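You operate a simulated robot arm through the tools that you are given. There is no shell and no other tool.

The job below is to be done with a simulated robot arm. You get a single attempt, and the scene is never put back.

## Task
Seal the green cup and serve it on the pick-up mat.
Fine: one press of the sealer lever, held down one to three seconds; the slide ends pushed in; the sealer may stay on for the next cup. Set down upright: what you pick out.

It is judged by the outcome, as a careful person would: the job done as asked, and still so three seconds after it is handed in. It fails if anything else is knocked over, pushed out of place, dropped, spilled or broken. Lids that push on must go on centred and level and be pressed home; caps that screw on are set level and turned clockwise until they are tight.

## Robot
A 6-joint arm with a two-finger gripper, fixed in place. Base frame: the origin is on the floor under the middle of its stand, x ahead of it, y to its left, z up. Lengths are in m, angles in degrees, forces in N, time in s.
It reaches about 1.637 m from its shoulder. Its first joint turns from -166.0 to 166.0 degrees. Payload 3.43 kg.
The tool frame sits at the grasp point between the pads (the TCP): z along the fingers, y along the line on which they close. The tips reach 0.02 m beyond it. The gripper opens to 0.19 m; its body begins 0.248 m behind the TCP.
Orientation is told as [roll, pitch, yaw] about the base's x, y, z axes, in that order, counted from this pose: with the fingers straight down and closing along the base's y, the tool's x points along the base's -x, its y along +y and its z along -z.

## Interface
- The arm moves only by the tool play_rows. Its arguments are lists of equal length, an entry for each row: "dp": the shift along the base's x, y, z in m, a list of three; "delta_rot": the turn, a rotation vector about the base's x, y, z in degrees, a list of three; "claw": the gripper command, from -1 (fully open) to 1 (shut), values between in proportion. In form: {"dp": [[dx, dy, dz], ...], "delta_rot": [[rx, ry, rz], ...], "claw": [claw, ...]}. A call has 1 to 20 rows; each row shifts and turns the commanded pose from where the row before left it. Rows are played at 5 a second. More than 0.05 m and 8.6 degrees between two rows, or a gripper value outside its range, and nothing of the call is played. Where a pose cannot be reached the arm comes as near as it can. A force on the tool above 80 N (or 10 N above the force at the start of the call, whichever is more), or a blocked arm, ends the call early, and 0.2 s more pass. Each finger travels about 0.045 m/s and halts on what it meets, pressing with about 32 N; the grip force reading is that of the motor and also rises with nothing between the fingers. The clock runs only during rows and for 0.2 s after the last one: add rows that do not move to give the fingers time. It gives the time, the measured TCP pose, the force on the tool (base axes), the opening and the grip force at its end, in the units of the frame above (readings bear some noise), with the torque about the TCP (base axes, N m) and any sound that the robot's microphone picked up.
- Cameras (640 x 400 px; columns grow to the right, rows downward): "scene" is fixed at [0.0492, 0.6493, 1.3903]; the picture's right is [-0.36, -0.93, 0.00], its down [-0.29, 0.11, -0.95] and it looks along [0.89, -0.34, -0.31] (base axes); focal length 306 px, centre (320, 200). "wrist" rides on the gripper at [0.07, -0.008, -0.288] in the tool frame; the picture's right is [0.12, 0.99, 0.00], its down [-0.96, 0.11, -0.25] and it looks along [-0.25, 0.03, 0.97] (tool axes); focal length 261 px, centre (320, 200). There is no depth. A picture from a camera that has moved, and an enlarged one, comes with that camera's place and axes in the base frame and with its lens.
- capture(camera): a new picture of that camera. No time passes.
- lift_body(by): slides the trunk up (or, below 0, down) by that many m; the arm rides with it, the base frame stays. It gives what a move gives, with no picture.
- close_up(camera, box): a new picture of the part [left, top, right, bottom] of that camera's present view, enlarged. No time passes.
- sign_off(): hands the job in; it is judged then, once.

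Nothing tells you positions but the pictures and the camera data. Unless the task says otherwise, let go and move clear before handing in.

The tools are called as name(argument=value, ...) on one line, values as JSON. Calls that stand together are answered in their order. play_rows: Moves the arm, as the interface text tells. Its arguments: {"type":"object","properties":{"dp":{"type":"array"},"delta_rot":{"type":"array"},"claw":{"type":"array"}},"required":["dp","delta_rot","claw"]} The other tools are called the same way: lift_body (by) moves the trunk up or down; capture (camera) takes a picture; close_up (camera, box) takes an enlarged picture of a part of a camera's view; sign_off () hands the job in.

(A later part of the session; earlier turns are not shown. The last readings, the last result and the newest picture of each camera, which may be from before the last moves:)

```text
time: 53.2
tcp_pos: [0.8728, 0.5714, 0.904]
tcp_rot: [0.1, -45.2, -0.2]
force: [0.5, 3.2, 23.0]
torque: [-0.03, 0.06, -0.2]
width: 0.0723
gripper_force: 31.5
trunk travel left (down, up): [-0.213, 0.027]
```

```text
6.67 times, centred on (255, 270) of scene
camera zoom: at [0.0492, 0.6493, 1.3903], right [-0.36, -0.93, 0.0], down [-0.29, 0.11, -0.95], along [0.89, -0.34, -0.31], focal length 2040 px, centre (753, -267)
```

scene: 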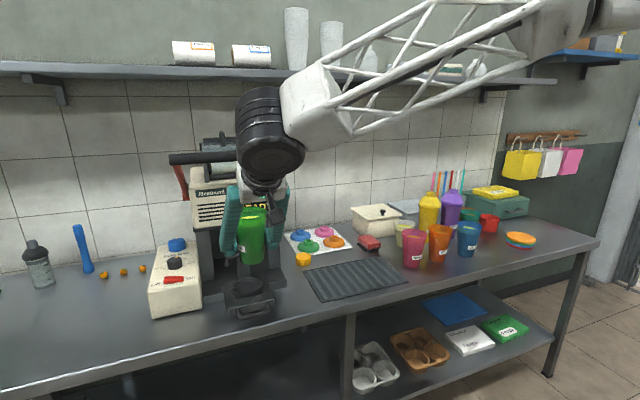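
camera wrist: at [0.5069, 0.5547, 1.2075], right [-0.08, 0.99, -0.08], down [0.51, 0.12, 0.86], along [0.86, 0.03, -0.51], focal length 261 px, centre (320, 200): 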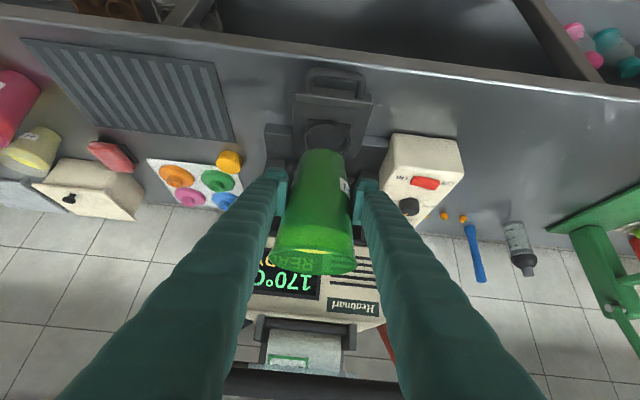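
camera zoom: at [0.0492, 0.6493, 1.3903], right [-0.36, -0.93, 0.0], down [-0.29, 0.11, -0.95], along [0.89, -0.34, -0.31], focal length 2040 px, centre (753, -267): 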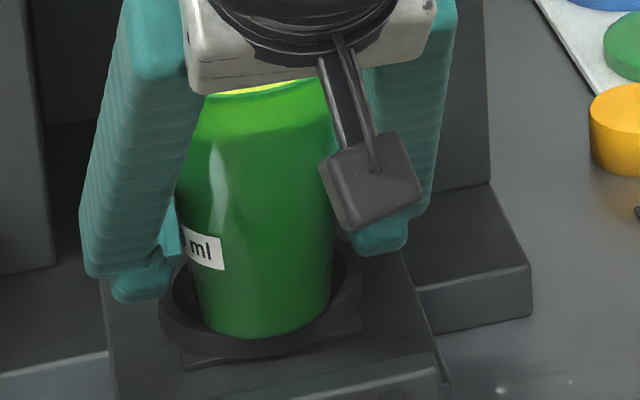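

play_rows(dp=[[0, 0, 0.008], [0.006, 0.001, 0], [0.006, 0.001, 0], [0, 0, 0]], delta_rot=[[0, 0, 0], [0, 0, 0], [0, 0, 0], [0, 0, 0]], claw=[0.4, 0.4, 0.4, 0.4])

close_up(camera="scene", box=[225, 240, 285, 300])

close_up(camera="wrist", box=[270, 110, 370, 260])

```text
time: 54.2
tcp_pos: [0.8855, 0.573, 0.9076]
tcp_rot: [0.0, -45.0, -0.1]
force: [1.2, -0.1, -3.7]
torque: [-0.01, -0.02, 0.02]
width: 0.0721
gripper_force: 32.1
trunk travel left (down, up): [-0.213, 0.027]
```

```text
6.67 times, centred on (255, 270) of scene
camera zoom: at [0.0492, 0.6493, 1.3903], right [-0.36, -0.93, 0.0], down [-0.29, 0.11, -0.95], along [0.89, -0.34, -0.31], focal length 2040 px, centre (753, -267)
```

zoom: 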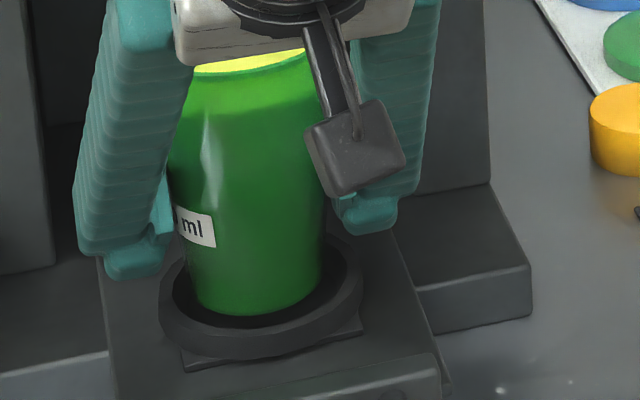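

```text
2.67 times, centred on (320, 185) of wrist
camera zoom: at [0.6332, 0.5647, 1.0621], right [-0.08, 0.99, -0.08], down [0.51, 0.12, 0.85], along [0.86, 0.03, -0.51], focal length 695 px, centre (320, 240)
```

zoom: 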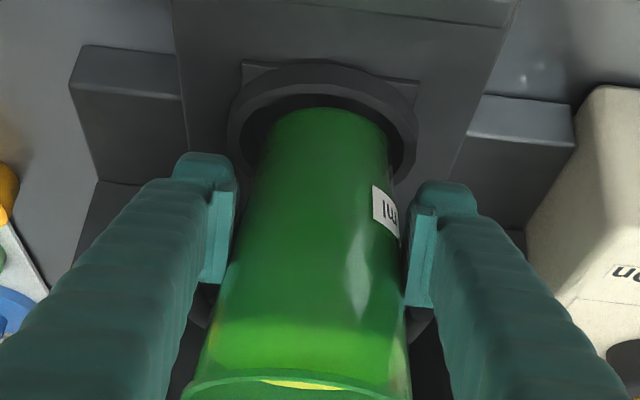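

Clear of the ring now, with only the cup's weight on the gripper. I'll measure the cup base against the ring's inner edge before lowering.

close_up(camera="scene", box=[236, 266, 266, 290])

close_up(camera="wrist", box=[285, 110, 360, 170])

```text
16.00 times, centred on (251, 278) of scene
camera zoom: at [0.0492, 0.6493, 1.3903], right [-0.36, -0.93, 0.0], down [-0.29, 0.11, -0.95], along [0.89, -0.34, -0.31], focal length 4897 px, centre (1424, -1048)
```

zoom: 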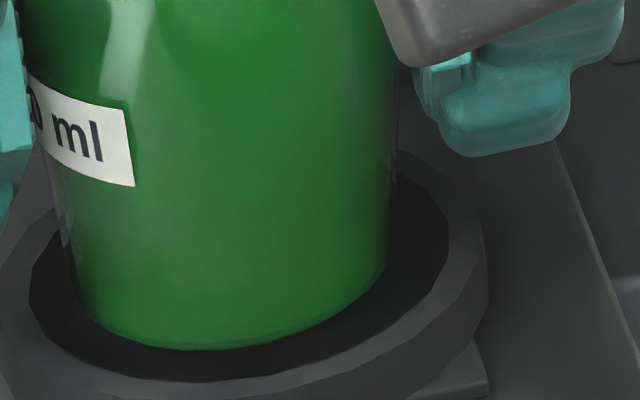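

```text
6.67 times, centred on (322, 140) of wrist
camera zoom: at [0.6332, 0.5647, 1.0621], right [-0.08, 0.99, -0.08], down [0.51, 0.12, 0.85], along [0.86, 0.03, -0.51], focal length 1738 px, centre (303, 600)
```

zoom: 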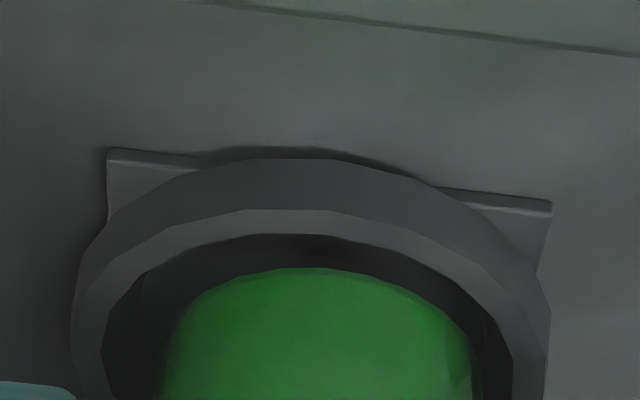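

play_rows(dp=[[0.003, -0.002, 0], [0, 0, -0.003], [0, 0, -0.003], [0, 0, 0]], delta_rot=[[0, 0, 0], [0, 0, 0], [0, 0, 0], [0, 0, 0]], claw=[0.4, 0.4, 0.4, 0.4])

close_up(camera="scene", box=[236, 266, 266, 290])

close_up(camera="wrist", box=[285, 110, 360, 170])

```text
time: 55.2
tcp_pos: [0.8898, 0.5711, 0.9018]
tcp_rot: [0.0, -45.0, 0.0]
force: [-0.5, 0.6, -4.1]
torque: [0.01, 0.03, -0.01]
width: 0.0717
gripper_force: 31.7
trunk travel left (down, up): [-0.213, 0.027]
```

```text
16.00 times, centred on (251, 278) of scene
camera zoom: at [0.0492, 0.6493, 1.3903], right [-0.36, -0.93, 0.0], down [-0.29, 0.11, -0.95], along [0.89, -0.34, -0.31], focal length 4897 px, centre (1424, -1048)
```

zoom: 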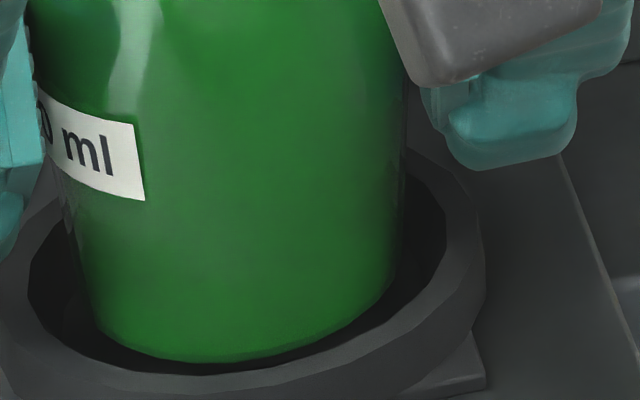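

```text
6.67 times, centred on (322, 140) of wrist
camera zoom: at [0.6364, 0.5629, 1.0569], right [-0.08, 0.99, -0.08], down [0.51, 0.12, 0.86], along [0.86, 0.03, -0.51], focal length 1738 px, centre (303, 600)
```

zoom: 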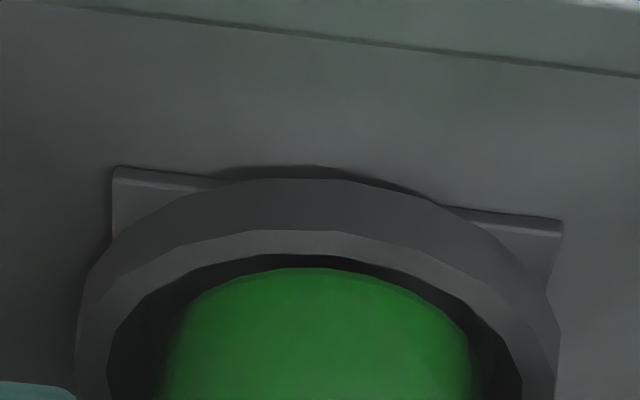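

The base has started into the ring without touching. I'll continue down in small steps until it lands on the seat.

play_rows(dp=[[0.002, 0, -0.002], [0, 0, -0.003], [0, 0, -0.003], [0, 0, 0]], delta_rot=[[0, 0, 0], [0, 0, 0], [0, 0, 0], [0, 0, 0]], claw=[0.4, 0.4, 0.4, 0.4])

close_up(camera="scene", box=[236, 266, 266, 290])

close_up(camera="wrist", box=[285, 110, 360, 170])

```text
time: 56.2
tcp_pos: [0.891, 0.5698, 0.8944]
tcp_rot: [0.0, -45.0, 0.1]
force: [-0.6, -0.1, -3.7]
torque: [-0.02, 0.01, 0.0]
width: 0.0724
gripper_force: 32.6
trunk travel left (down, up): [-0.213, 0.027]
```

```text
16.00 times, centred on (251, 278) of scene
camera zoom: at [0.0492, 0.6493, 1.3903], right [-0.36, -0.93, 0.0], down [-0.29, 0.11, -0.95], along [0.89, -0.34, -0.31], focal length 4897 px, centre (1424, -1048)
```

zoom: 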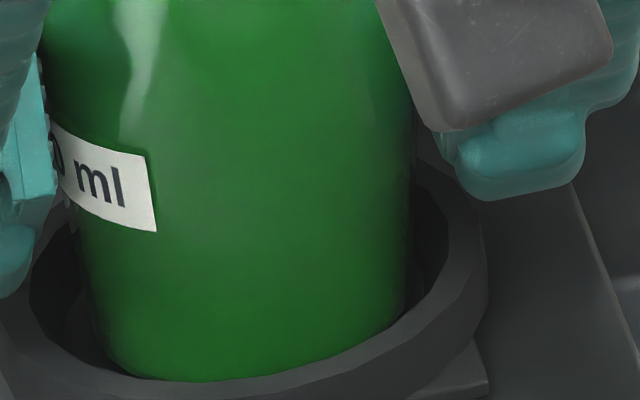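

```text
6.67 times, centred on (322, 140) of wrist
camera zoom: at [0.6387, 0.5613, 1.0486], right [-0.08, 0.99, -0.08], down [0.51, 0.12, 0.85], along [0.86, 0.03, -0.51], focal length 1738 px, centre (303, 600)
```

zoom: 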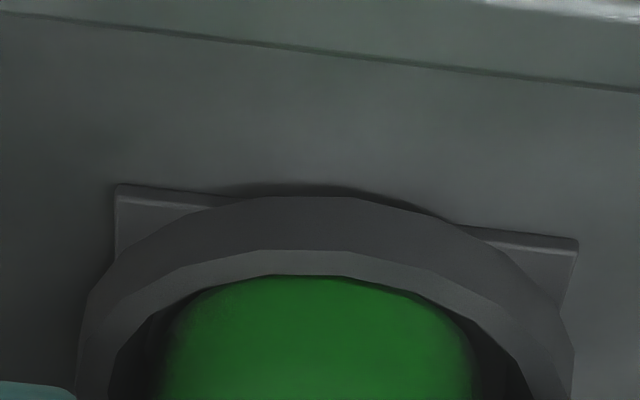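

play_rows(dp=[[0, 0, -0.002], [0, 0, -0.003], [0, 0, -0.003], [0, 0, 0]], delta_rot=[[0, 0, 0], [0, 0, 0], [0, 0, 0], [0, 0, 0]], claw=[0.4, 0.4, 0.4, 0.4])

close_up(camera="scene", box=[225, 240, 285, 300])

```text
time: 57.2
tcp_pos: [0.8922, 0.5701, 0.8913]
tcp_rot: [0.0, -45.1, -0.1]
force: [0.6, 0.2, 23.4]
torque: [0.07, 0.08, -0.17]
width: 0.072
gripper_force: 32.1
trunk travel left (down, up): [-0.213, 0.027]
```

```text
6.67 times, centred on (255, 270) of scene
camera zoom: at [0.0492, 0.6493, 1.3903], right [-0.36, -0.93, 0.0], down [-0.29, 0.11, -0.95], along [0.89, -0.34, -0.31], focal length 2040 px, centre (753, -267)
```

zoom: 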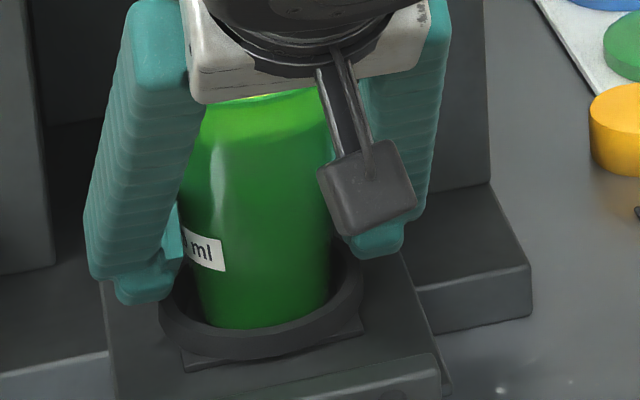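

The cup has landed on the seat about 12 mm below the rim of the ring. I'll unload the force, open the fingers and back straight off along their axis.

play_rows(dp=[[0, 0, 0.004], [0, 0, 0], [0, 0, 0], [0, 0, 0], [0, 0, 0], [0, 0, 0]], delta_rot=[[0, 0, 0], [0, 0, 0], [0, 0, 0], [0, 0, 0], [0, 0, 0], [0, 0, 0]], claw=[0.4, 0.2, 0.1, 0, -0.15, -0.2])

close_up(camera="wrist", box=[230, 100, 410, 280])

close_up(camera="scene", box=[200, 210, 300, 310])

```text
time: 58.6
tcp_pos: [0.8924, 0.5689, 0.892]
tcp_rot: [0.0, -45.0, 0.0]
force: [0.1, -0.1, 0.1]
torque: [0.02, 0.0, -0.02]
width: 0.1141
gripper_force: 0.0
trunk travel left (down, up): [-0.213, 0.027]
```

```text
2.22 times, centred on (320, 190) of wrist
camera zoom: at [0.6393, 0.5611, 1.0456], right [-0.08, 0.99, -0.08], down [0.51, 0.12, 0.86], along [0.86, 0.03, -0.51], focal length 579 px, centre (320, 222)
```

zoom: 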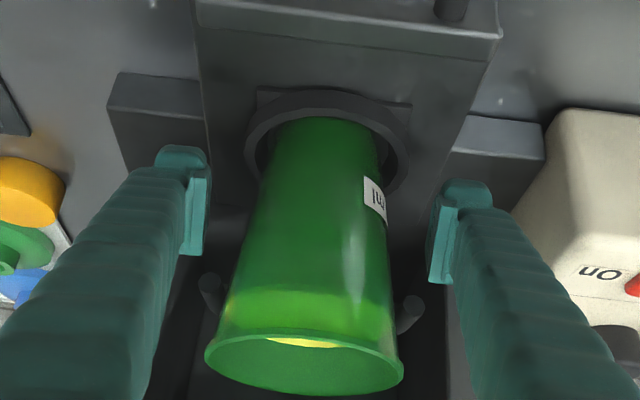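

```text
4.00 times, centred on (250, 260) of scene
camera zoom: at [0.0492, 0.6493, 1.3903], right [-0.36, -0.93, 0.0], down [-0.29, 0.11, -0.95], along [0.89, -0.34, -0.31], focal length 1224 px, centre (600, -40)
```

zoom: 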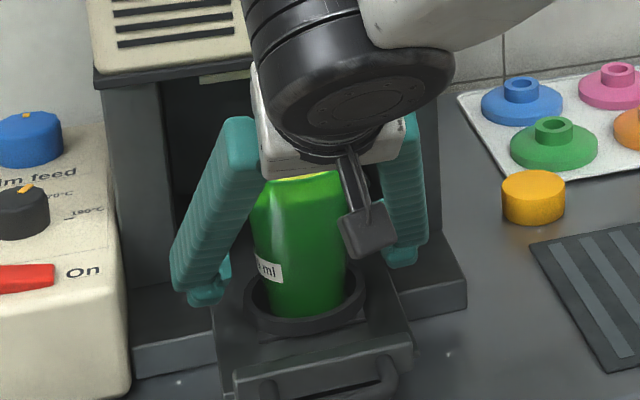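

The cup stands in the ring with the cradle arms either side of it. I'll back away now.

play_rows(dp=[[-0.01, 0, 0.01], [-0.02, 0, 0.02], [-0.03, 0, 0.03], [-0.03, 0, 0.03], [-0.03, 0, 0.03], [-0.03, 0, 0.03], [0, 0, 0]], delta_rot=[[0, 0, 0], [0, 0, 0], [0, 0, 0], [0, 0, 0], [0, 0, 0], [0, 0, 0], [0, 0, 0]], claw=[-0.2, -0.2, -0.2, -0.2, -0.4, -0.6, -0.8])

close_up(camera="wrist", box=[200, 80, 440, 320])

close_up(camera="scene", box=[180, 200, 320, 320])

```text
time: 60.2
tcp_pos: [0.7416, 0.5695, 1.0435]
tcp_rot: [0.0, -45.0, 0.0]
force: [-0.1, 0.1, 0.7]
torque: [0.0, 0.06, 0.02]
width: 0.1709
gripper_force: 0.1
trunk travel left (down, up): [-0.213, 0.027]
```

```text
1.67 times, centred on (320, 200) of wrist
camera zoom: at [0.4894, 0.5623, 1.1975], right [-0.08, 0.99, -0.08], down [0.51, 0.11, 0.86], along [0.86, 0.03, -0.51], focal length 434 px, centre (320, 200)
```

zoom: 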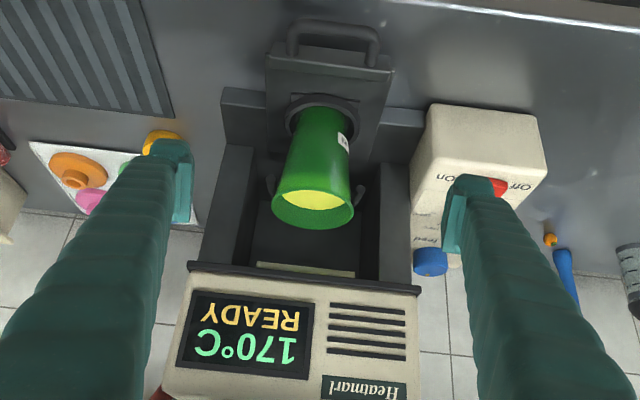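

```text
3.33 times, centred on (250, 260) of scene
camera zoom: at [0.0492, 0.6493, 1.3903], right [-0.36, -0.93, 0.0], down [-0.29, 0.11, -0.95], along [0.89, -0.34, -0.31], focal length 1020 px, centre (553, 0)
```

zoom: 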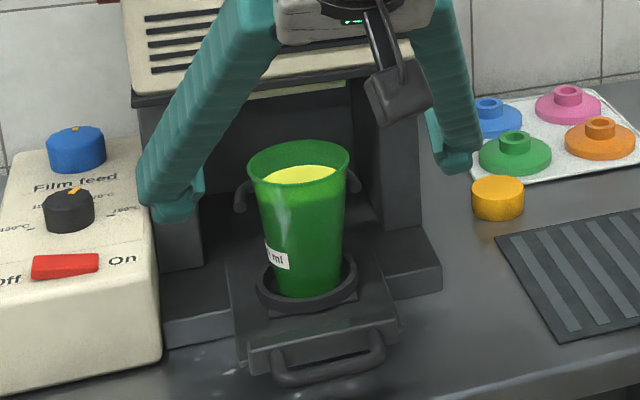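

The cup is upright and well seated in the ring. Now I'll go back to the handle at the same grip pose as before, to push the slide in.

play_rows(dp=[[-0.014, 0, -0.035], [-0.014, 0, -0.04], [-0.014, 0, -0.04], [0, 0, 0], [0, 0, 0], [0, 0, 0]], delta_rot=[[0, 3, 0], [0, 3, 0], [0, 3, 0], [0, 0, 0], [0, 0, 0], [0, 0, 0]], claw=[-0.2, -0.2, -0.2, -0.2, -0.2, -0.2])

close_up(camera="wrist", box=[230, 100, 410, 280])

```text
time: 61.6
tcp_pos: [0.6988, 0.5729, 0.9261]
tcp_rot: [0.0, -36.0, 0.0]
force: [0.6, 0.5, 0.1]
torque: [0.02, 0.02, 0.06]
width: 0.1141
gripper_force: 0.2
trunk travel left (down, up): [-0.213, 0.027]
```

```text
2.22 times, centred on (320, 190) of wrist
camera zoom: at [0.4743, 0.5649, 1.1183], right [-0.1, 0.99, -0.07], down [0.63, 0.12, 0.77], along [0.77, 0.03, -0.64], focal length 579 px, centre (320, 222)
```

zoom: 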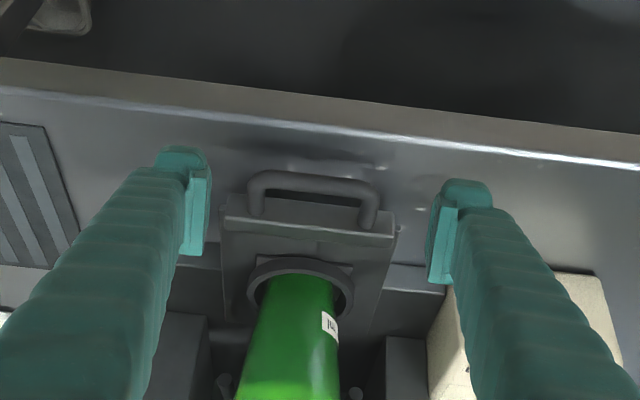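

play_rows(dp=[[0.0152, -0.001, -0.0257], [0.0152, -0.001, -0.0257], [0.0135, -0.001, -0.0235], [0.0016, 0, -0.002], [0, 0, 0]], delta_rot=[[0, 0, 0], [0, 0, 0], [0, 0, 0], [0, 0, 0], [0, 0, 0]], claw=[-0.2, -0.2, -0.2, -0.2, -0.2])

close_up(camera="wrist", box=[230, 130, 410, 250])

```text
time: 62.8
tcp_pos: [0.746, 0.5676, 0.8479]
tcp_rot: [0.0, -35.9, 0.1]
force: [0.6, -0.1, 1.0]
torque: [-0.04, -0.02, 0.0]
width: 0.114
gripper_force: 0.0
trunk travel left (down, up): [-0.213, 0.027]
```

```text
3.33 times, centred on (320, 190) of wrist
camera zoom: at [0.5197, 0.559, 1.0401], right [-0.1, 0.99, -0.07], down [0.63, 0.12, 0.77], along [0.77, 0.03, -0.64], focal length 869 px, centre (320, 233)
```

zoom: 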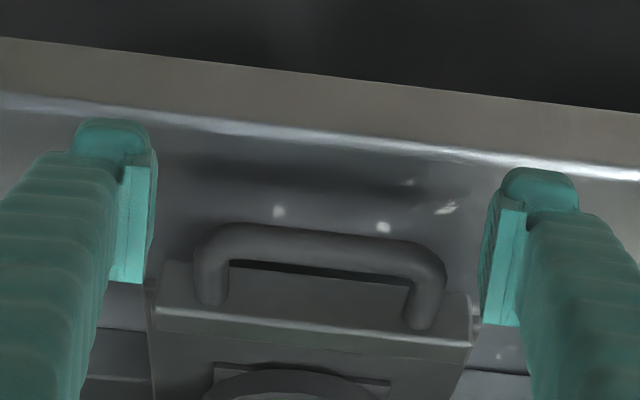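

The handle sits about 17 mm further in than where I left it, so the slide shifted slightly during placing. I'll move forward to match and close on it.

play_rows(dp=[[0.008, 0, 0.0005], [0.008, 0, 0.0005], [0, 0, 0]], delta_rot=[[0, 0, 0], [0, 0, 0], [0, 0, 0]], claw=[-0.2, -0.2, -0.2])

close_up(camera="wrist", box=[230, 130, 410, 250])

```text
time: 63.6
tcp_pos: [0.761, 0.5652, 0.8502]
tcp_rot: [0.0, -36.1, 0.0]
force: [0.5, 0.7, -0.8]
torque: [-0.02, -0.02, 0.0]
width: 0.114
gripper_force: 0.0
trunk travel left (down, up): [-0.213, 0.027]
```

```text
3.33 times, centred on (320, 190) of wrist
camera zoom: at [0.5351, 0.5581, 1.0419], right [-0.1, 0.99, -0.07], down [0.63, 0.12, 0.77], along [0.77, 0.03, -0.64], focal length 869 px, centre (320, 233)
```

zoom: 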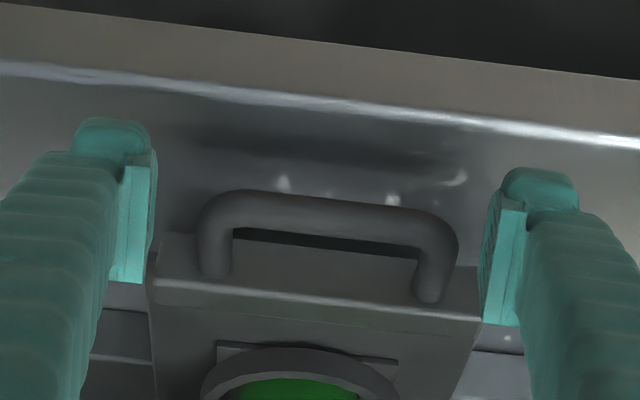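

play_rows(dp=[[0.001, 0.0025, -0.001], [0, 0, 0], [0, 0, 0], [0, 0, 0], [0, 0, 0]], delta_rot=[[0, 0, 0], [0, 0, 0], [0, 0, 0], [0, 0, 0], [0, 0, 0]], claw=[-0.1, 0.1, 0.2, 0.3, 0.3])

close_up(camera="scene", box=[180, 200, 320, 320])

```text
time: 64.8
tcp_pos: [0.7619, 0.5682, 0.849]
tcp_rot: [-0.1, -36.0, 0.1]
force: [-1.3, -2.2, 0.4]
torque: [0.03, -0.01, 0.12]
width: 0.0901
gripper_force: 45.4
trunk travel left (down, up): [-0.213, 0.027]
```

```text
3.33 times, centred on (250, 260) of scene
camera zoom: at [0.0492, 0.6493, 1.3903], right [-0.36, -0.93, 0.0], down [-0.29, 0.11, -0.95], along [0.89, -0.34, -0.31], focal length 1020 px, centre (553, 0)
```

zoom: 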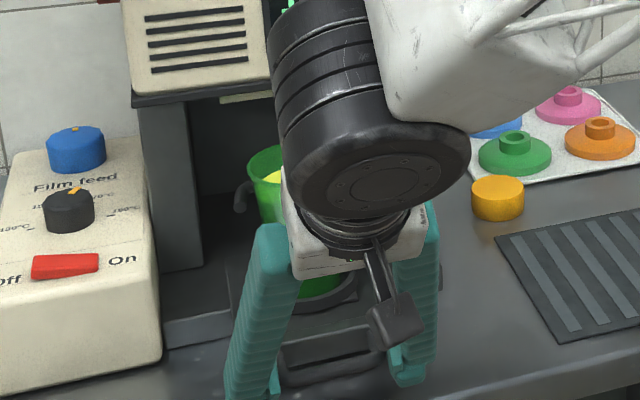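

Handle gripped cleanly. I'll push the slide in smoothly and gently with the cup on it.

play_rows(dp=[[0.003, 0, 0], [0.006, 0, 0], [0.009, 0, 0], [0.011, 0, 0], [0.012, 0, 0], [0.012, 0, 0], [0.012, 0, 0], [0.012, 0, 0], [0.012, 0, 0], [0.012, 0, 0], [0.01, 0, 0], [0.008, 0, 0], [0.006, 0, 0], [0.004, 0, 0], [0, 0, 0]], delta_rot=[[0, 0, 0], [0, 0, 0], [0, 0, 0], [0, 0, 0], [0, 0, 0], [0, 0, 0], [0, 0, 0], [0, 0, 0], [0, 0, 0], [0, 0, 0], [0, 0, 0], [0, 0, 0], [0, 0, 0], [0, 0, 0], [0, 0, 0]], claw=[0.3, 0.3, 0.3, 0.3, 0.3, 0.3, 0.3, 0.3, 0.3, 0.3, 0.3, 0.3, 0.3, 0.3, 0.3])

close_up(camera="wrist", box=[200, 100, 440, 340])

close_up(camera="scene", box=[180, 200, 320, 320])

```text
time: 68.0
tcp_pos: [0.8927, 0.5707, 0.848]
tcp_rot: [0.0, -36.0, 0.0]
force: [2.1, -11.0, -12.2]
torque: [0.01, 0.11, 0.5]
width: 0.0905
gripper_force: 45.0
trunk travel left (down, up): [-0.213, 0.027]
```

```text
1.67 times, centred on (320, 220) of wrist
camera zoom: at [0.6667, 0.5612, 1.0411], right [-0.1, 0.99, -0.07], down [0.63, 0.12, 0.77], along [0.77, 0.03, -0.64], focal length 434 px, centre (320, 167)
```

zoom: 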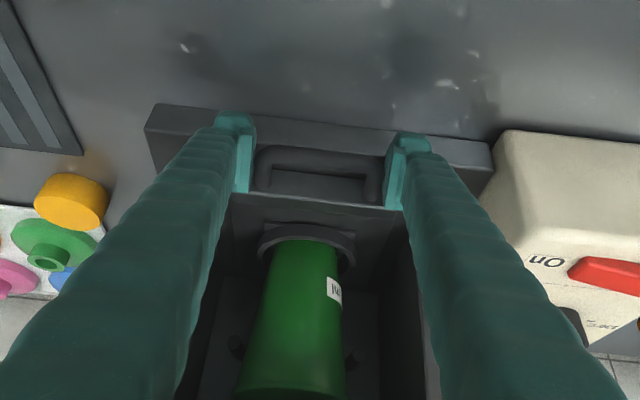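

```text
3.33 times, centred on (250, 260) of scene
camera zoom: at [0.0492, 0.6493, 1.3903], right [-0.36, -0.93, 0.0], down [-0.29, 0.11, -0.95], along [0.89, -0.34, -0.31], focal length 1020 px, centre (553, 0)
```

zoom: 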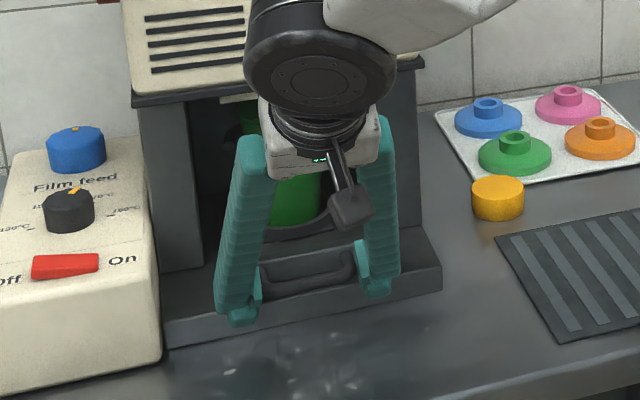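

play_rows(dp=[[0.002, 0, 0.001], [0.002, 0, 0], [0.002, 0, 0], [0, 0, 0]], delta_rot=[[0, 0, 0], [0, 0, 0], [0, 0, 0], [0, 0, 0]], claw=[0.3, 0.3, 0.3, 0.3])

```text
time: 69.0
tcp_pos: [0.8967, 0.569, 0.8485]
tcp_rot: [-0.1, -35.9, 0.0]
force: [-17.7, -14.3, -20.7]
torque: [0.31, 0.6, 0.12]
width: 0.0903
gripper_force: 44.7
trunk travel left (down, up): [-0.213, 0.027]
```

The slide has reached its stop at the original position, with a reaction of about 18 N. I'll release the handle, back off and check the cup under the head.

play_rows(dp=[[0, 0, -0.001], [0, 0, 0], [0, 0, 0], [-0.008, 0, 0.011], [-0.018, 0, 0.025], [-0.025, 0, 0.034], [-0.025, 0, 0.034], [-0.025, 0, 0.034], [-0.025, 0, 0.034], [0, 0, 0]], delta_rot=[[0, 0, 0], [0, 0, 0], [0, 0, 0], [0, 0, 0], [0, 0, 0], [0, 0, 0], [0, 0, 0], [0, 0, 0], [0, 0, 0], [0, 0, 0]], claw=[0.1, -0.1, -0.2, -0.2, -0.2, -0.2, -0.4, -0.6, -0.8, -1])

close_up(camera="wrist", box=[200, 80, 440, 320])

close_up(camera="scene", box=[180, 200, 320, 320])

```text
time: 71.2
tcp_pos: [0.7717, 0.5683, 1.023]
tcp_rot: [0.0, -35.9, -0.1]
force: [0.5, 0.0, -0.4]
torque: [0.01, 0.01, 0.05]
width: 0.1902
gripper_force: 0.1
trunk travel left (down, up): [-0.213, 0.027]
```

```text
1.67 times, centred on (320, 200) of wrist
camera zoom: at [0.5465, 0.5607, 1.214], right [-0.1, 0.99, -0.07], down [0.63, 0.11, 0.77], along [0.77, 0.03, -0.64], focal length 434 px, centre (320, 200)
```

zoom: 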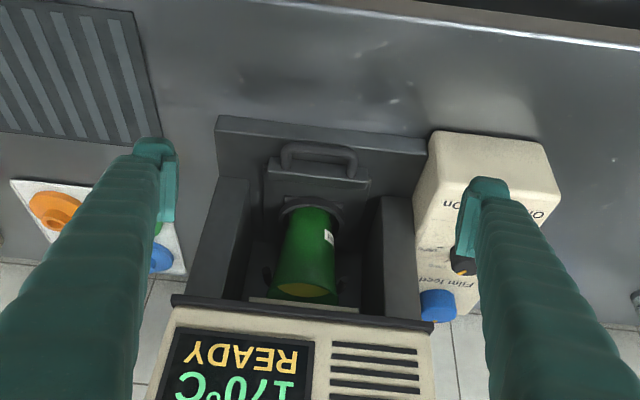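

```text
3.33 times, centred on (250, 260) of scene
camera zoom: at [0.0492, 0.6493, 1.3903], right [-0.36, -0.93, 0.0], down [-0.29, 0.11, -0.95], along [0.89, -0.34, -0.31], focal length 1020 px, centre (553, 0)
```

zoom: 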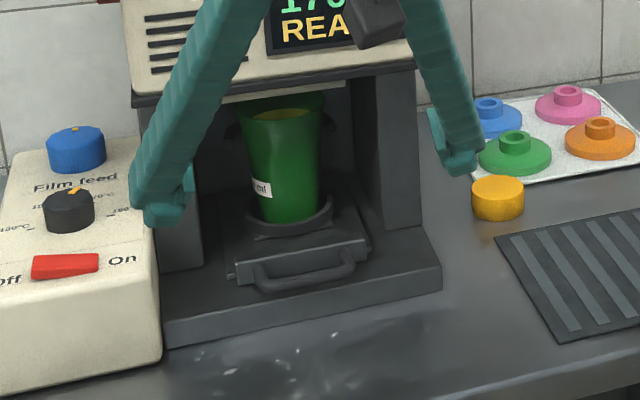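

The cup is under the head and the slide is fully in. Next is the press lever, so I'll back up and rise to get an accurate fix on the crossbar.

play_rows(dp=[[-0.012, 0, 0.03], [-0.01, 0, 0.042], [-0.008, 0, 0.044], [-0.008, 0, 0.044], [-0.006, 0, 0.044], [-0.006, 0, 0.044], [0, 0, 0.044], [0, 0, 0.044], [0, 0, 0]], delta_rot=[[0, -3, 0], [0, -3, 0], [0, -3, 0], [0, -3, 0], [0, -3, 0], [0, -3, 0], [0, -3, 0], [0, -3, 0], [0, 0, 0]], claw=[-1, -1, -1, -1, -1, -1, -1, -1, -1])

capture(camera="wrist")

close_up(camera="scene", box=[150, 120, 330, 240])

```text
time: 73.2
tcp_pos: [0.7229, 0.568, 1.3616]
tcp_rot: [0.0, -60.0, 0.0]
force: [-0.6, -0.5, 0.4]
torque: [0.01, 0.01, -0.02]
width: 0.1901
gripper_force: 0.0
trunk travel left (down, up): [-0.213, 0.027]
```

```text
taken
camera wrist: at [0.4391, 0.5595, 1.4445], right [-0.06, 0.99, -0.1], down [0.27, 0.12, 0.96], along [0.96, 0.03, -0.27], focal length 261 px, centre (320, 200)
```

wrist: 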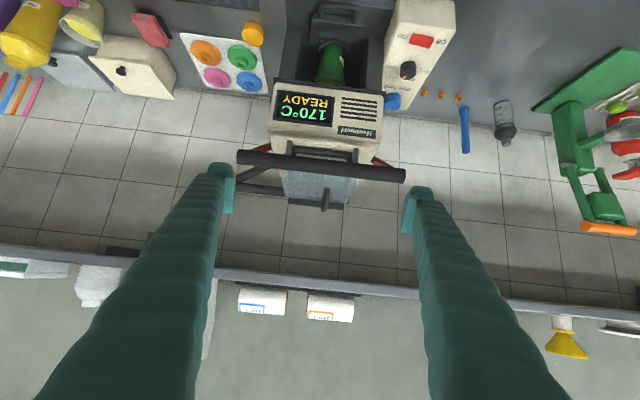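

```text
3.33 times, centred on (240, 180) of scene
camera zoom: at [0.0492, 0.6493, 1.3903], right [-0.36, -0.93, 0.0], down [-0.29, 0.11, -0.95], along [0.89, -0.34, -0.31], focal length 1020 px, centre (587, 267)
```

zoom: 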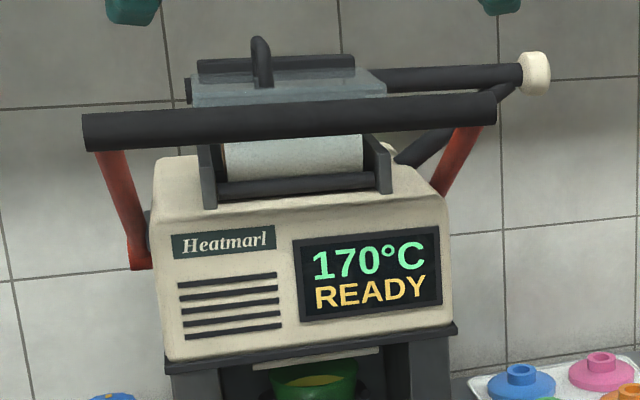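

close_up(camera="wrist", box=[225, 60, 415, 220])

close_up(camera="wrist", box=[285, 0, 385, 90])

```text
2.50 times, centred on (320, 140) of wrist
camera zoom: at [0.4391, 0.5595, 1.4445], right [-0.06, 0.99, -0.1], down [0.27, 0.12, 0.96], along [0.96, 0.03, -0.27], focal length 652 px, centre (320, 350)
```

zoom: 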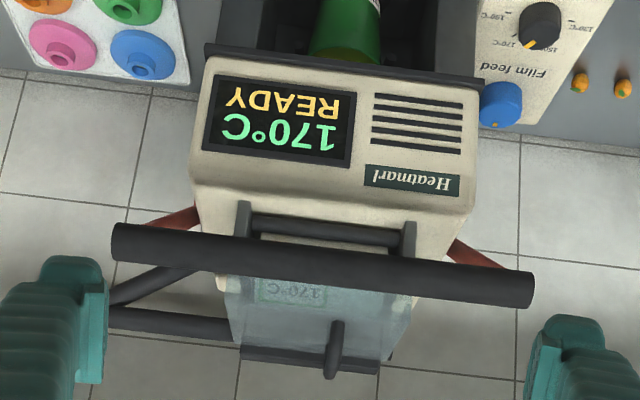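

```text
4.44 times, centred on (335, 45) of wrist
camera zoom: at [0.4391, 0.5595, 1.4445], right [-0.06, 0.99, -0.1], down [0.27, 0.12, 0.96], along [0.96, 0.03, -0.27], focal length 1158 px, centre (253, 889)
```

zoom: 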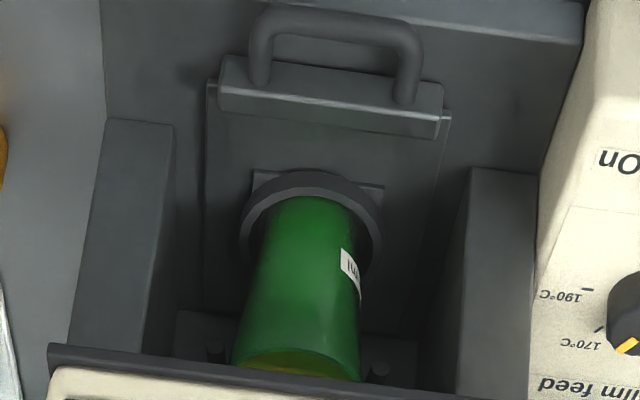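

The crossbar is at about x 0.90, z 1.248, spanning y 0.41–0.73, and the temperature knob points at 170. I'll close the fingers and bring them over the middle of the bar, then feel for contact gently.

play_rows(dp=[[0, 0, 0], [0.01, 0, 0], [0.03, 0, 0], [0.035, 0.001, -0.005], [0.035, 0.001, -0.005], [0.035, 0, -0.01], [0.03, 0, -0.01], [0, 0, 0], [0, 0, 0], [0, 0, 0]], delta_rot=[[0, 0, 0], [0, 0, 0], [0, 0, 0], [0, 0, 0], [0, 0, 0], [0, 0, 0], [0, 0, 0], [0, 0, 0], [0, 0, 0], [0, 0, 0]], claw=[-0.5, 0, 0.5, 1, 1, 1, 1, 1, 1, 1])

capture(camera="scene")

capture(camera="wrist")

```text
time: 75.4
tcp_pos: [0.8949, 0.5707, 1.3257]
tcp_rot: [0.0, -60.0, -0.1]
force: [-0.3, -0.7, 0.3]
torque: [0.02, -0.04, 0.0]
width: 0.0001
gripper_force: 3.1
trunk travel left (down, up): [-0.213, 0.027]
```

```text
taken
```

scene: 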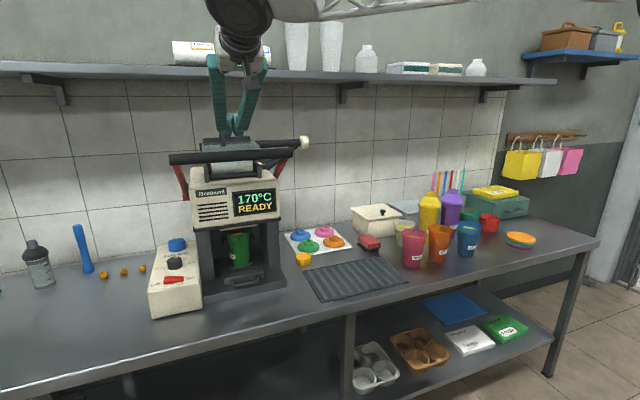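

```text
taken
camera wrist: at [0.6117, 0.5629, 1.4099], right [-0.06, 0.99, -0.1], down [0.27, 0.12, 0.96], along [0.96, 0.03, -0.27], focal length 261 px, centre (320, 200)
```

wrist: 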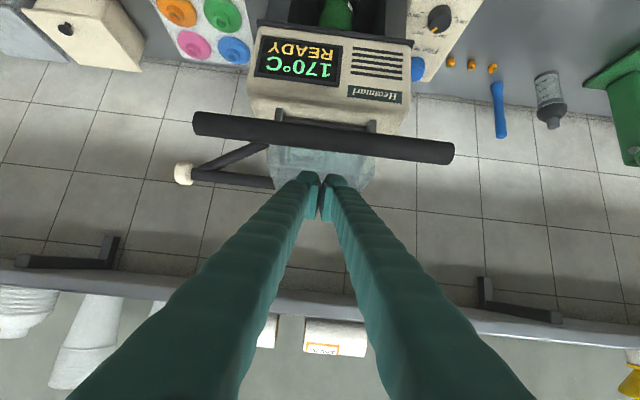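

Both views put the bar at (0.895, 1.250). I'll move down to just above it, then in small steps until I feel it.

play_rows(dp=[[0.01, 0, -0.015], [0.01, 0, -0.02], [0, 0, 0]], delta_rot=[[0, 0, 0], [0, 0, 0], [0, 0, 0]], claw=[1, 1, 1])

close_up(camera="wrist", box=[200, 80, 440, 240])

close_up(camera="scene", box=[160, 60, 320, 220])

```text
time: 76.2
tcp_pos: [0.9162, 0.5726, 1.2913]
tcp_rot: [0.0, -60.1, -0.1]
force: [-0.5, -1.2, -0.6]
torque: [0.0, 0.0, -0.03]
width: 0.0
gripper_force: 31.9
trunk travel left (down, up): [-0.213, 0.027]
```

```text
2.50 times, centred on (320, 160) of wrist
camera zoom: at [0.6333, 0.5643, 1.3749], right [-0.06, 0.99, -0.1], down [0.27, 0.12, 0.96], along [0.96, 0.03, -0.27], focal length 652 px, centre (320, 300)
```

zoom: 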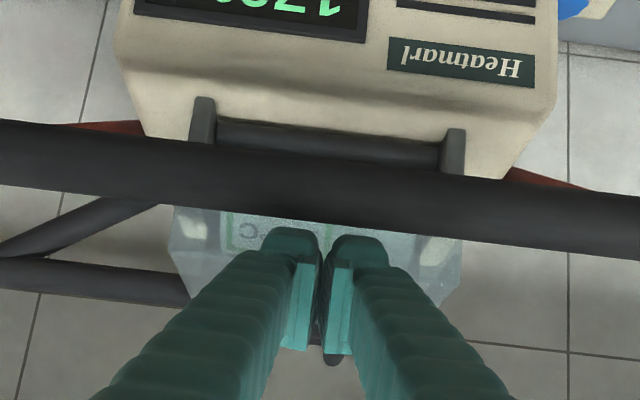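

```text
2.50 times, centred on (240, 140) of scene
camera zoom: at [0.0492, 0.6493, 1.3903], right [-0.36, -0.93, 0.0], down [-0.29, 0.11, -0.95], along [0.89, -0.34, -0.31], focal length 765 px, centre (520, 350)
```

zoom: 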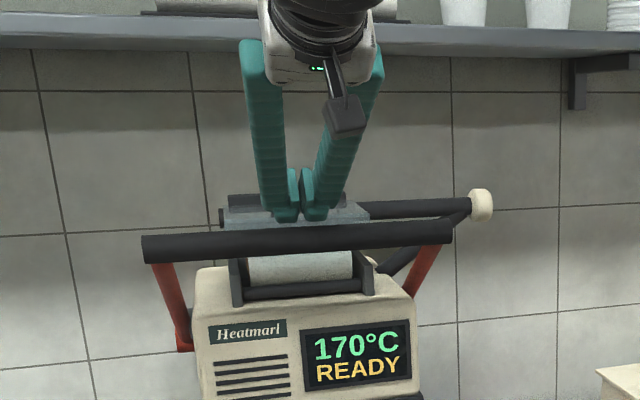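

play_rows(dp=[[-0.008, -0.001, 0], [0, 0, -0.004], [0, 0, -0.004], [0, 0, 0]], delta_rot=[[0, 0, 0], [0, 0, 0], [0, 0, 0], [0, 0, 0]], claw=[1, 1, 1, 1])

```text
time: 77.2
tcp_pos: [0.9099, 0.5694, 1.284]
tcp_rot: [0.0, -60.0, -0.1]
force: [-0.4, 0.5, 0.3]
torque: [-0.04, 0.01, 0.01]
width: 0.0
gripper_force: 34.8
trunk travel left (down, up): [-0.213, 0.027]
```

play_rows(dp=[[0, 0, -0.004], [0, 0, -0.004], [0, 0, 0]], delta_rot=[[0, 0, 0], [0, 0, 0], [0, 0, 0]], claw=[1, 1, 1])

close_up(camera="scene", box=[200, 100, 300, 180])

```text
time: 78.0
tcp_pos: [0.9082, 0.5695, 1.2767]
tcp_rot: [0.0, -60.0, 0.0]
force: [-0.4, 0.9, 1.9]
torque: [-0.02, 0.01, 0.0]
width: 0.0002
gripper_force: 33.8
trunk travel left (down, up): [-0.213, 0.027]
```

```text
5.00 times, centred on (250, 140) of scene
camera zoom: at [0.0492, 0.6493, 1.3903], right [-0.36, -0.93, 0.0], down [-0.29, 0.11, -0.95], along [0.89, -0.34, -0.31], focal length 1530 px, centre (670, 500)
```

zoom: 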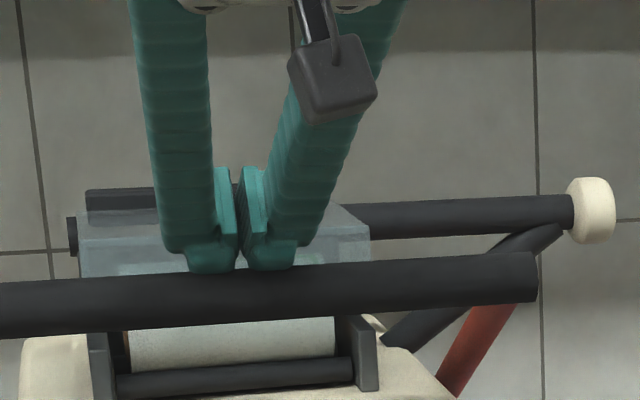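

play_rows(dp=[[0, 0, -0.003], [0, 0, -0.003], [0, 0, 0]], delta_rot=[[0, 0, 0], [0, 0, 0], [0, 0, 0]], claw=[1, 1, 1])

close_up(camera="scene", box=[160, 100, 320, 220])

```text
time: 78.8
tcp_pos: [0.908, 0.5687, 1.2708]
tcp_rot: [0.0, -60.0, -0.1]
force: [-0.7, 0.2, 2.0]
torque: [0.01, 0.02, 0.04]
width: 0.0062
gripper_force: 34.6
trunk travel left (down, up): [-0.213, 0.027]
```

```text
3.33 times, centred on (240, 160) of scene
camera zoom: at [0.0492, 0.6493, 1.3903], right [-0.36, -0.93, 0.0], down [-0.29, 0.11, -0.95], along [0.89, -0.34, -0.31], focal length 1020 px, centre (587, 333)
```

zoom: 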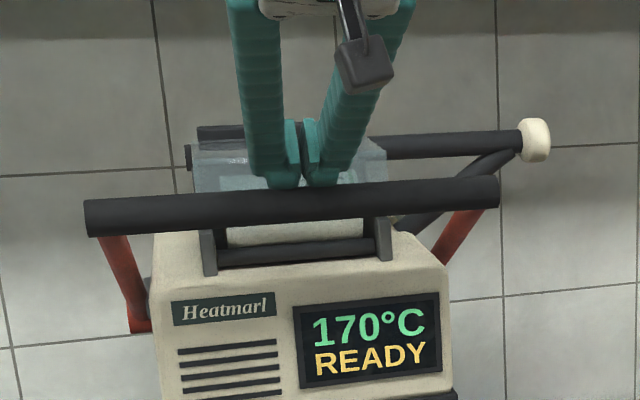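

close_up(camera="wrist", box=[240, 100, 400, 240])

close_up(camera="scene", box=[210, 115, 270, 175])

```text
2.86 times, centred on (320, 170) of wrist
camera zoom: at [0.6242, 0.5613, 1.3539], right [-0.06, 0.99, -0.1], down [0.27, 0.11, 0.96], along [0.96, 0.03, -0.27], focal length 745 px, centre (320, 286)
```

zoom: 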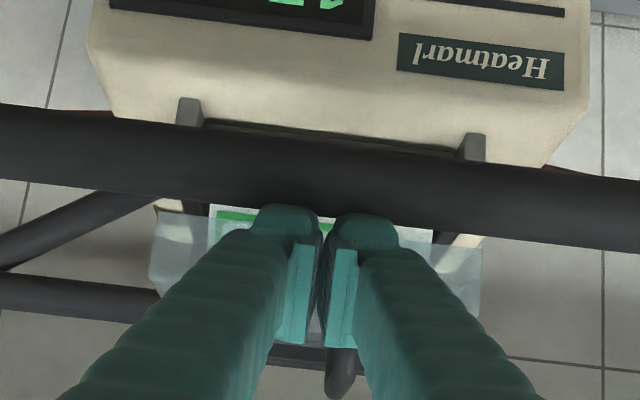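

```text
6.67 times, centred on (240, 145) of scene
camera zoom: at [0.0492, 0.6493, 1.3903], right [-0.36, -0.93, 0.0], down [-0.29, 0.11, -0.95], along [0.89, -0.34, -0.31], focal length 2040 px, centre (853, 567)
```

zoom: 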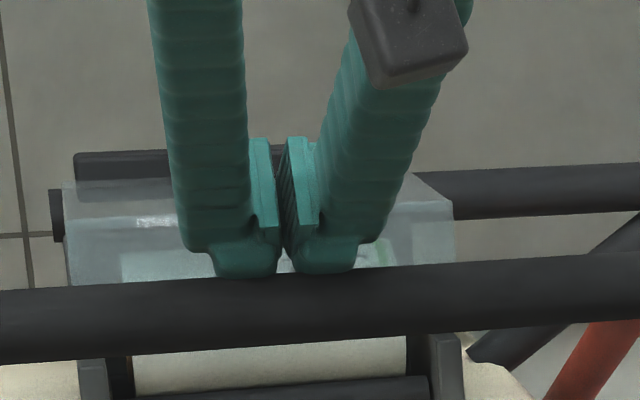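

The bar has already moved down about 1.5 cm under only 2 N, so it is a light lever. Before a real press I'll lift away briefly to see whether it springs back.

play_rows(dp=[[0, 0, 0.02], [0, 0, 0.02], [0, 0, 0], [0, 0, 0]], delta_rot=[[0, 0, 0], [0, 0, 0], [0, 0, 0], [0, 0, 0]], claw=[1, 1, 1, 1])

close_up(camera="scene", box=[160, 100, 320, 220])

```text
time: 79.8
tcp_pos: [0.907, 0.5695, 1.3119]
tcp_rot: [0.0, -59.9, 0.1]
force: [0.7, -0.5, -0.2]
torque: [-0.02, -0.02, 0.03]
width: 0.0
gripper_force: 34.3
trunk travel left (down, up): [-0.213, 0.027]
```

```text
3.33 times, centred on (240, 160) of scene
camera zoom: at [0.0492, 0.6493, 1.3903], right [-0.36, -0.93, 0.0], down [-0.29, 0.11, -0.95], along [0.89, -0.34, -0.31], focal length 1020 px, centre (587, 333)
```

zoom: 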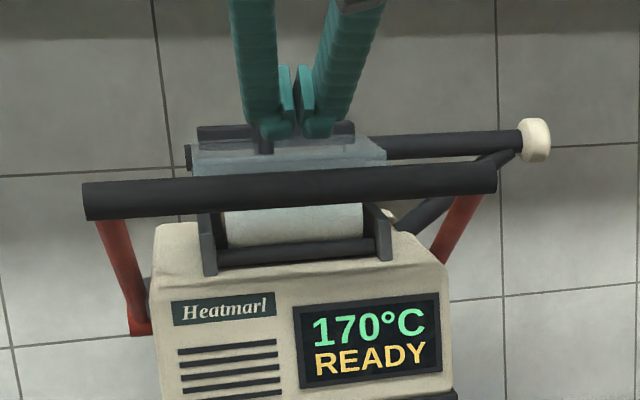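

It springs back, so a press-and-release is right. I'll now start the press, following the bar's arc, and pause partway to check the geometry before going to the bottom.

play_rows(dp=[[0, 0, -0.025], [-0.004, 0, -0.02], [-0.009, 0, -0.025], [-0.008, 0, -0.025]], delta_rot=[[0, 0, 0], [0, 0, 0], [0, 0, 0], [0, 0, 0]], claw=[1, 1, 1, 1])

close_up(camera="scene", box=[160, 100, 320, 220])

close_up(camera="wrist", box=[200, 60, 440, 240])

```text
time: 80.8
tcp_pos: [0.8863, 0.5701, 1.2175]
tcp_rot: [-0.1, -60.0, 0.0]
force: [1.2, 1.4, 6.9]
torque: [0.07, -0.01, 0.01]
width: 0.0061
gripper_force: 34.4
trunk travel left (down, up): [-0.213, 0.027]
```

```text
3.33 times, centred on (240, 160) of scene
camera zoom: at [0.0492, 0.6493, 1.3903], right [-0.36, -0.93, 0.0], down [-0.29, 0.11, -0.95], along [0.89, -0.34, -0.31], focal length 1020 px, centre (587, 333)
```

zoom: 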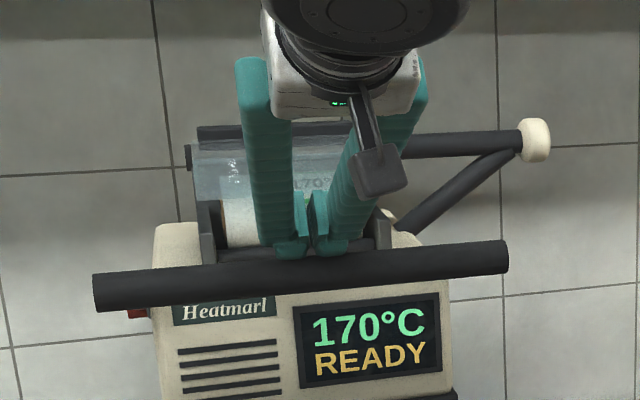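

```text
2.22 times, centred on (320, 150) of wrist
camera zoom: at [0.6018, 0.5615, 1.3005], right [-0.06, 0.99, -0.1], down [0.27, 0.12, 0.96], along [0.96, 0.03, -0.27], focal length 579 px, centre (320, 311)
```

zoom: 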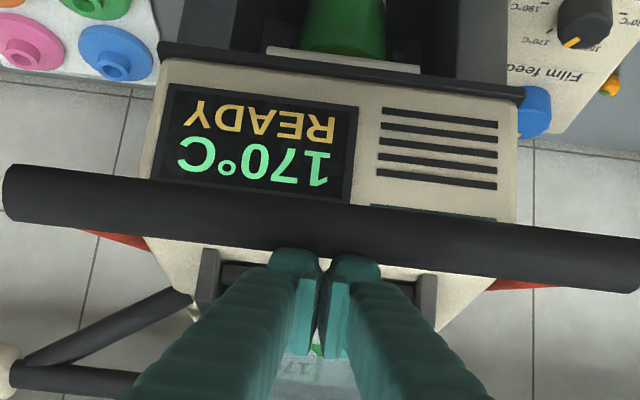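

Tracking the bar well (about 7 N at 6 cm down). Now I'll press on down to the stop.

play_rows(dp=[[-0.008, 0, -0.025], [-0.006, 0, -0.025], [-0.004, 0, -0.025], [-0.002, 0, -0.02], [0, 0, -0.02]], delta_rot=[[0, 0, 0], [0, 0, 0], [0, 0, 0], [0, 0, 0], [0, 0, 0]], claw=[1, 1, 1, 1, 1])

close_up(camera="scene", box=[160, 100, 320, 260])

close_up(camera="wrist", box=[200, 60, 440, 240])

```text
time: 82.0
tcp_pos: [0.8652, 0.5683, 1.1022]
tcp_rot: [0.1, -60.2, 0.0]
force: [0.4, 10.1, 16.2]
torque: [0.23, -0.08, 0.12]
width: 0.0061
gripper_force: 34.5
trunk travel left (down, up): [-0.213, 0.027]
```

```text
2.50 times, centred on (240, 180) of scene
camera zoom: at [0.0492, 0.6493, 1.3903], right [-0.36, -0.93, 0.0], down [-0.29, 0.11, -0.95], along [0.89, -0.34, -0.31], focal length 765 px, centre (520, 250)
```

zoom: 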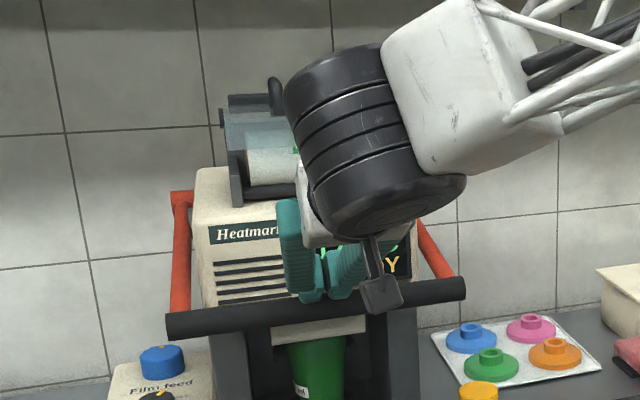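

```text
2.22 times, centred on (320, 150) of wrist
camera zoom: at [0.5812, 0.5598, 1.1844], right [-0.06, 0.99, -0.1], down [0.27, 0.11, 0.96], along [0.96, 0.03, -0.27], focal length 579 px, centre (320, 311)
```

zoom: 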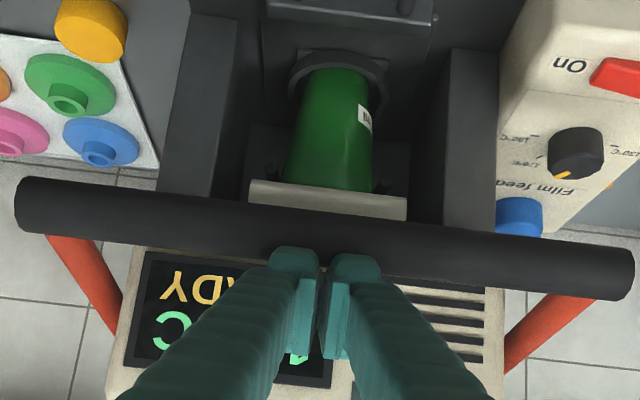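

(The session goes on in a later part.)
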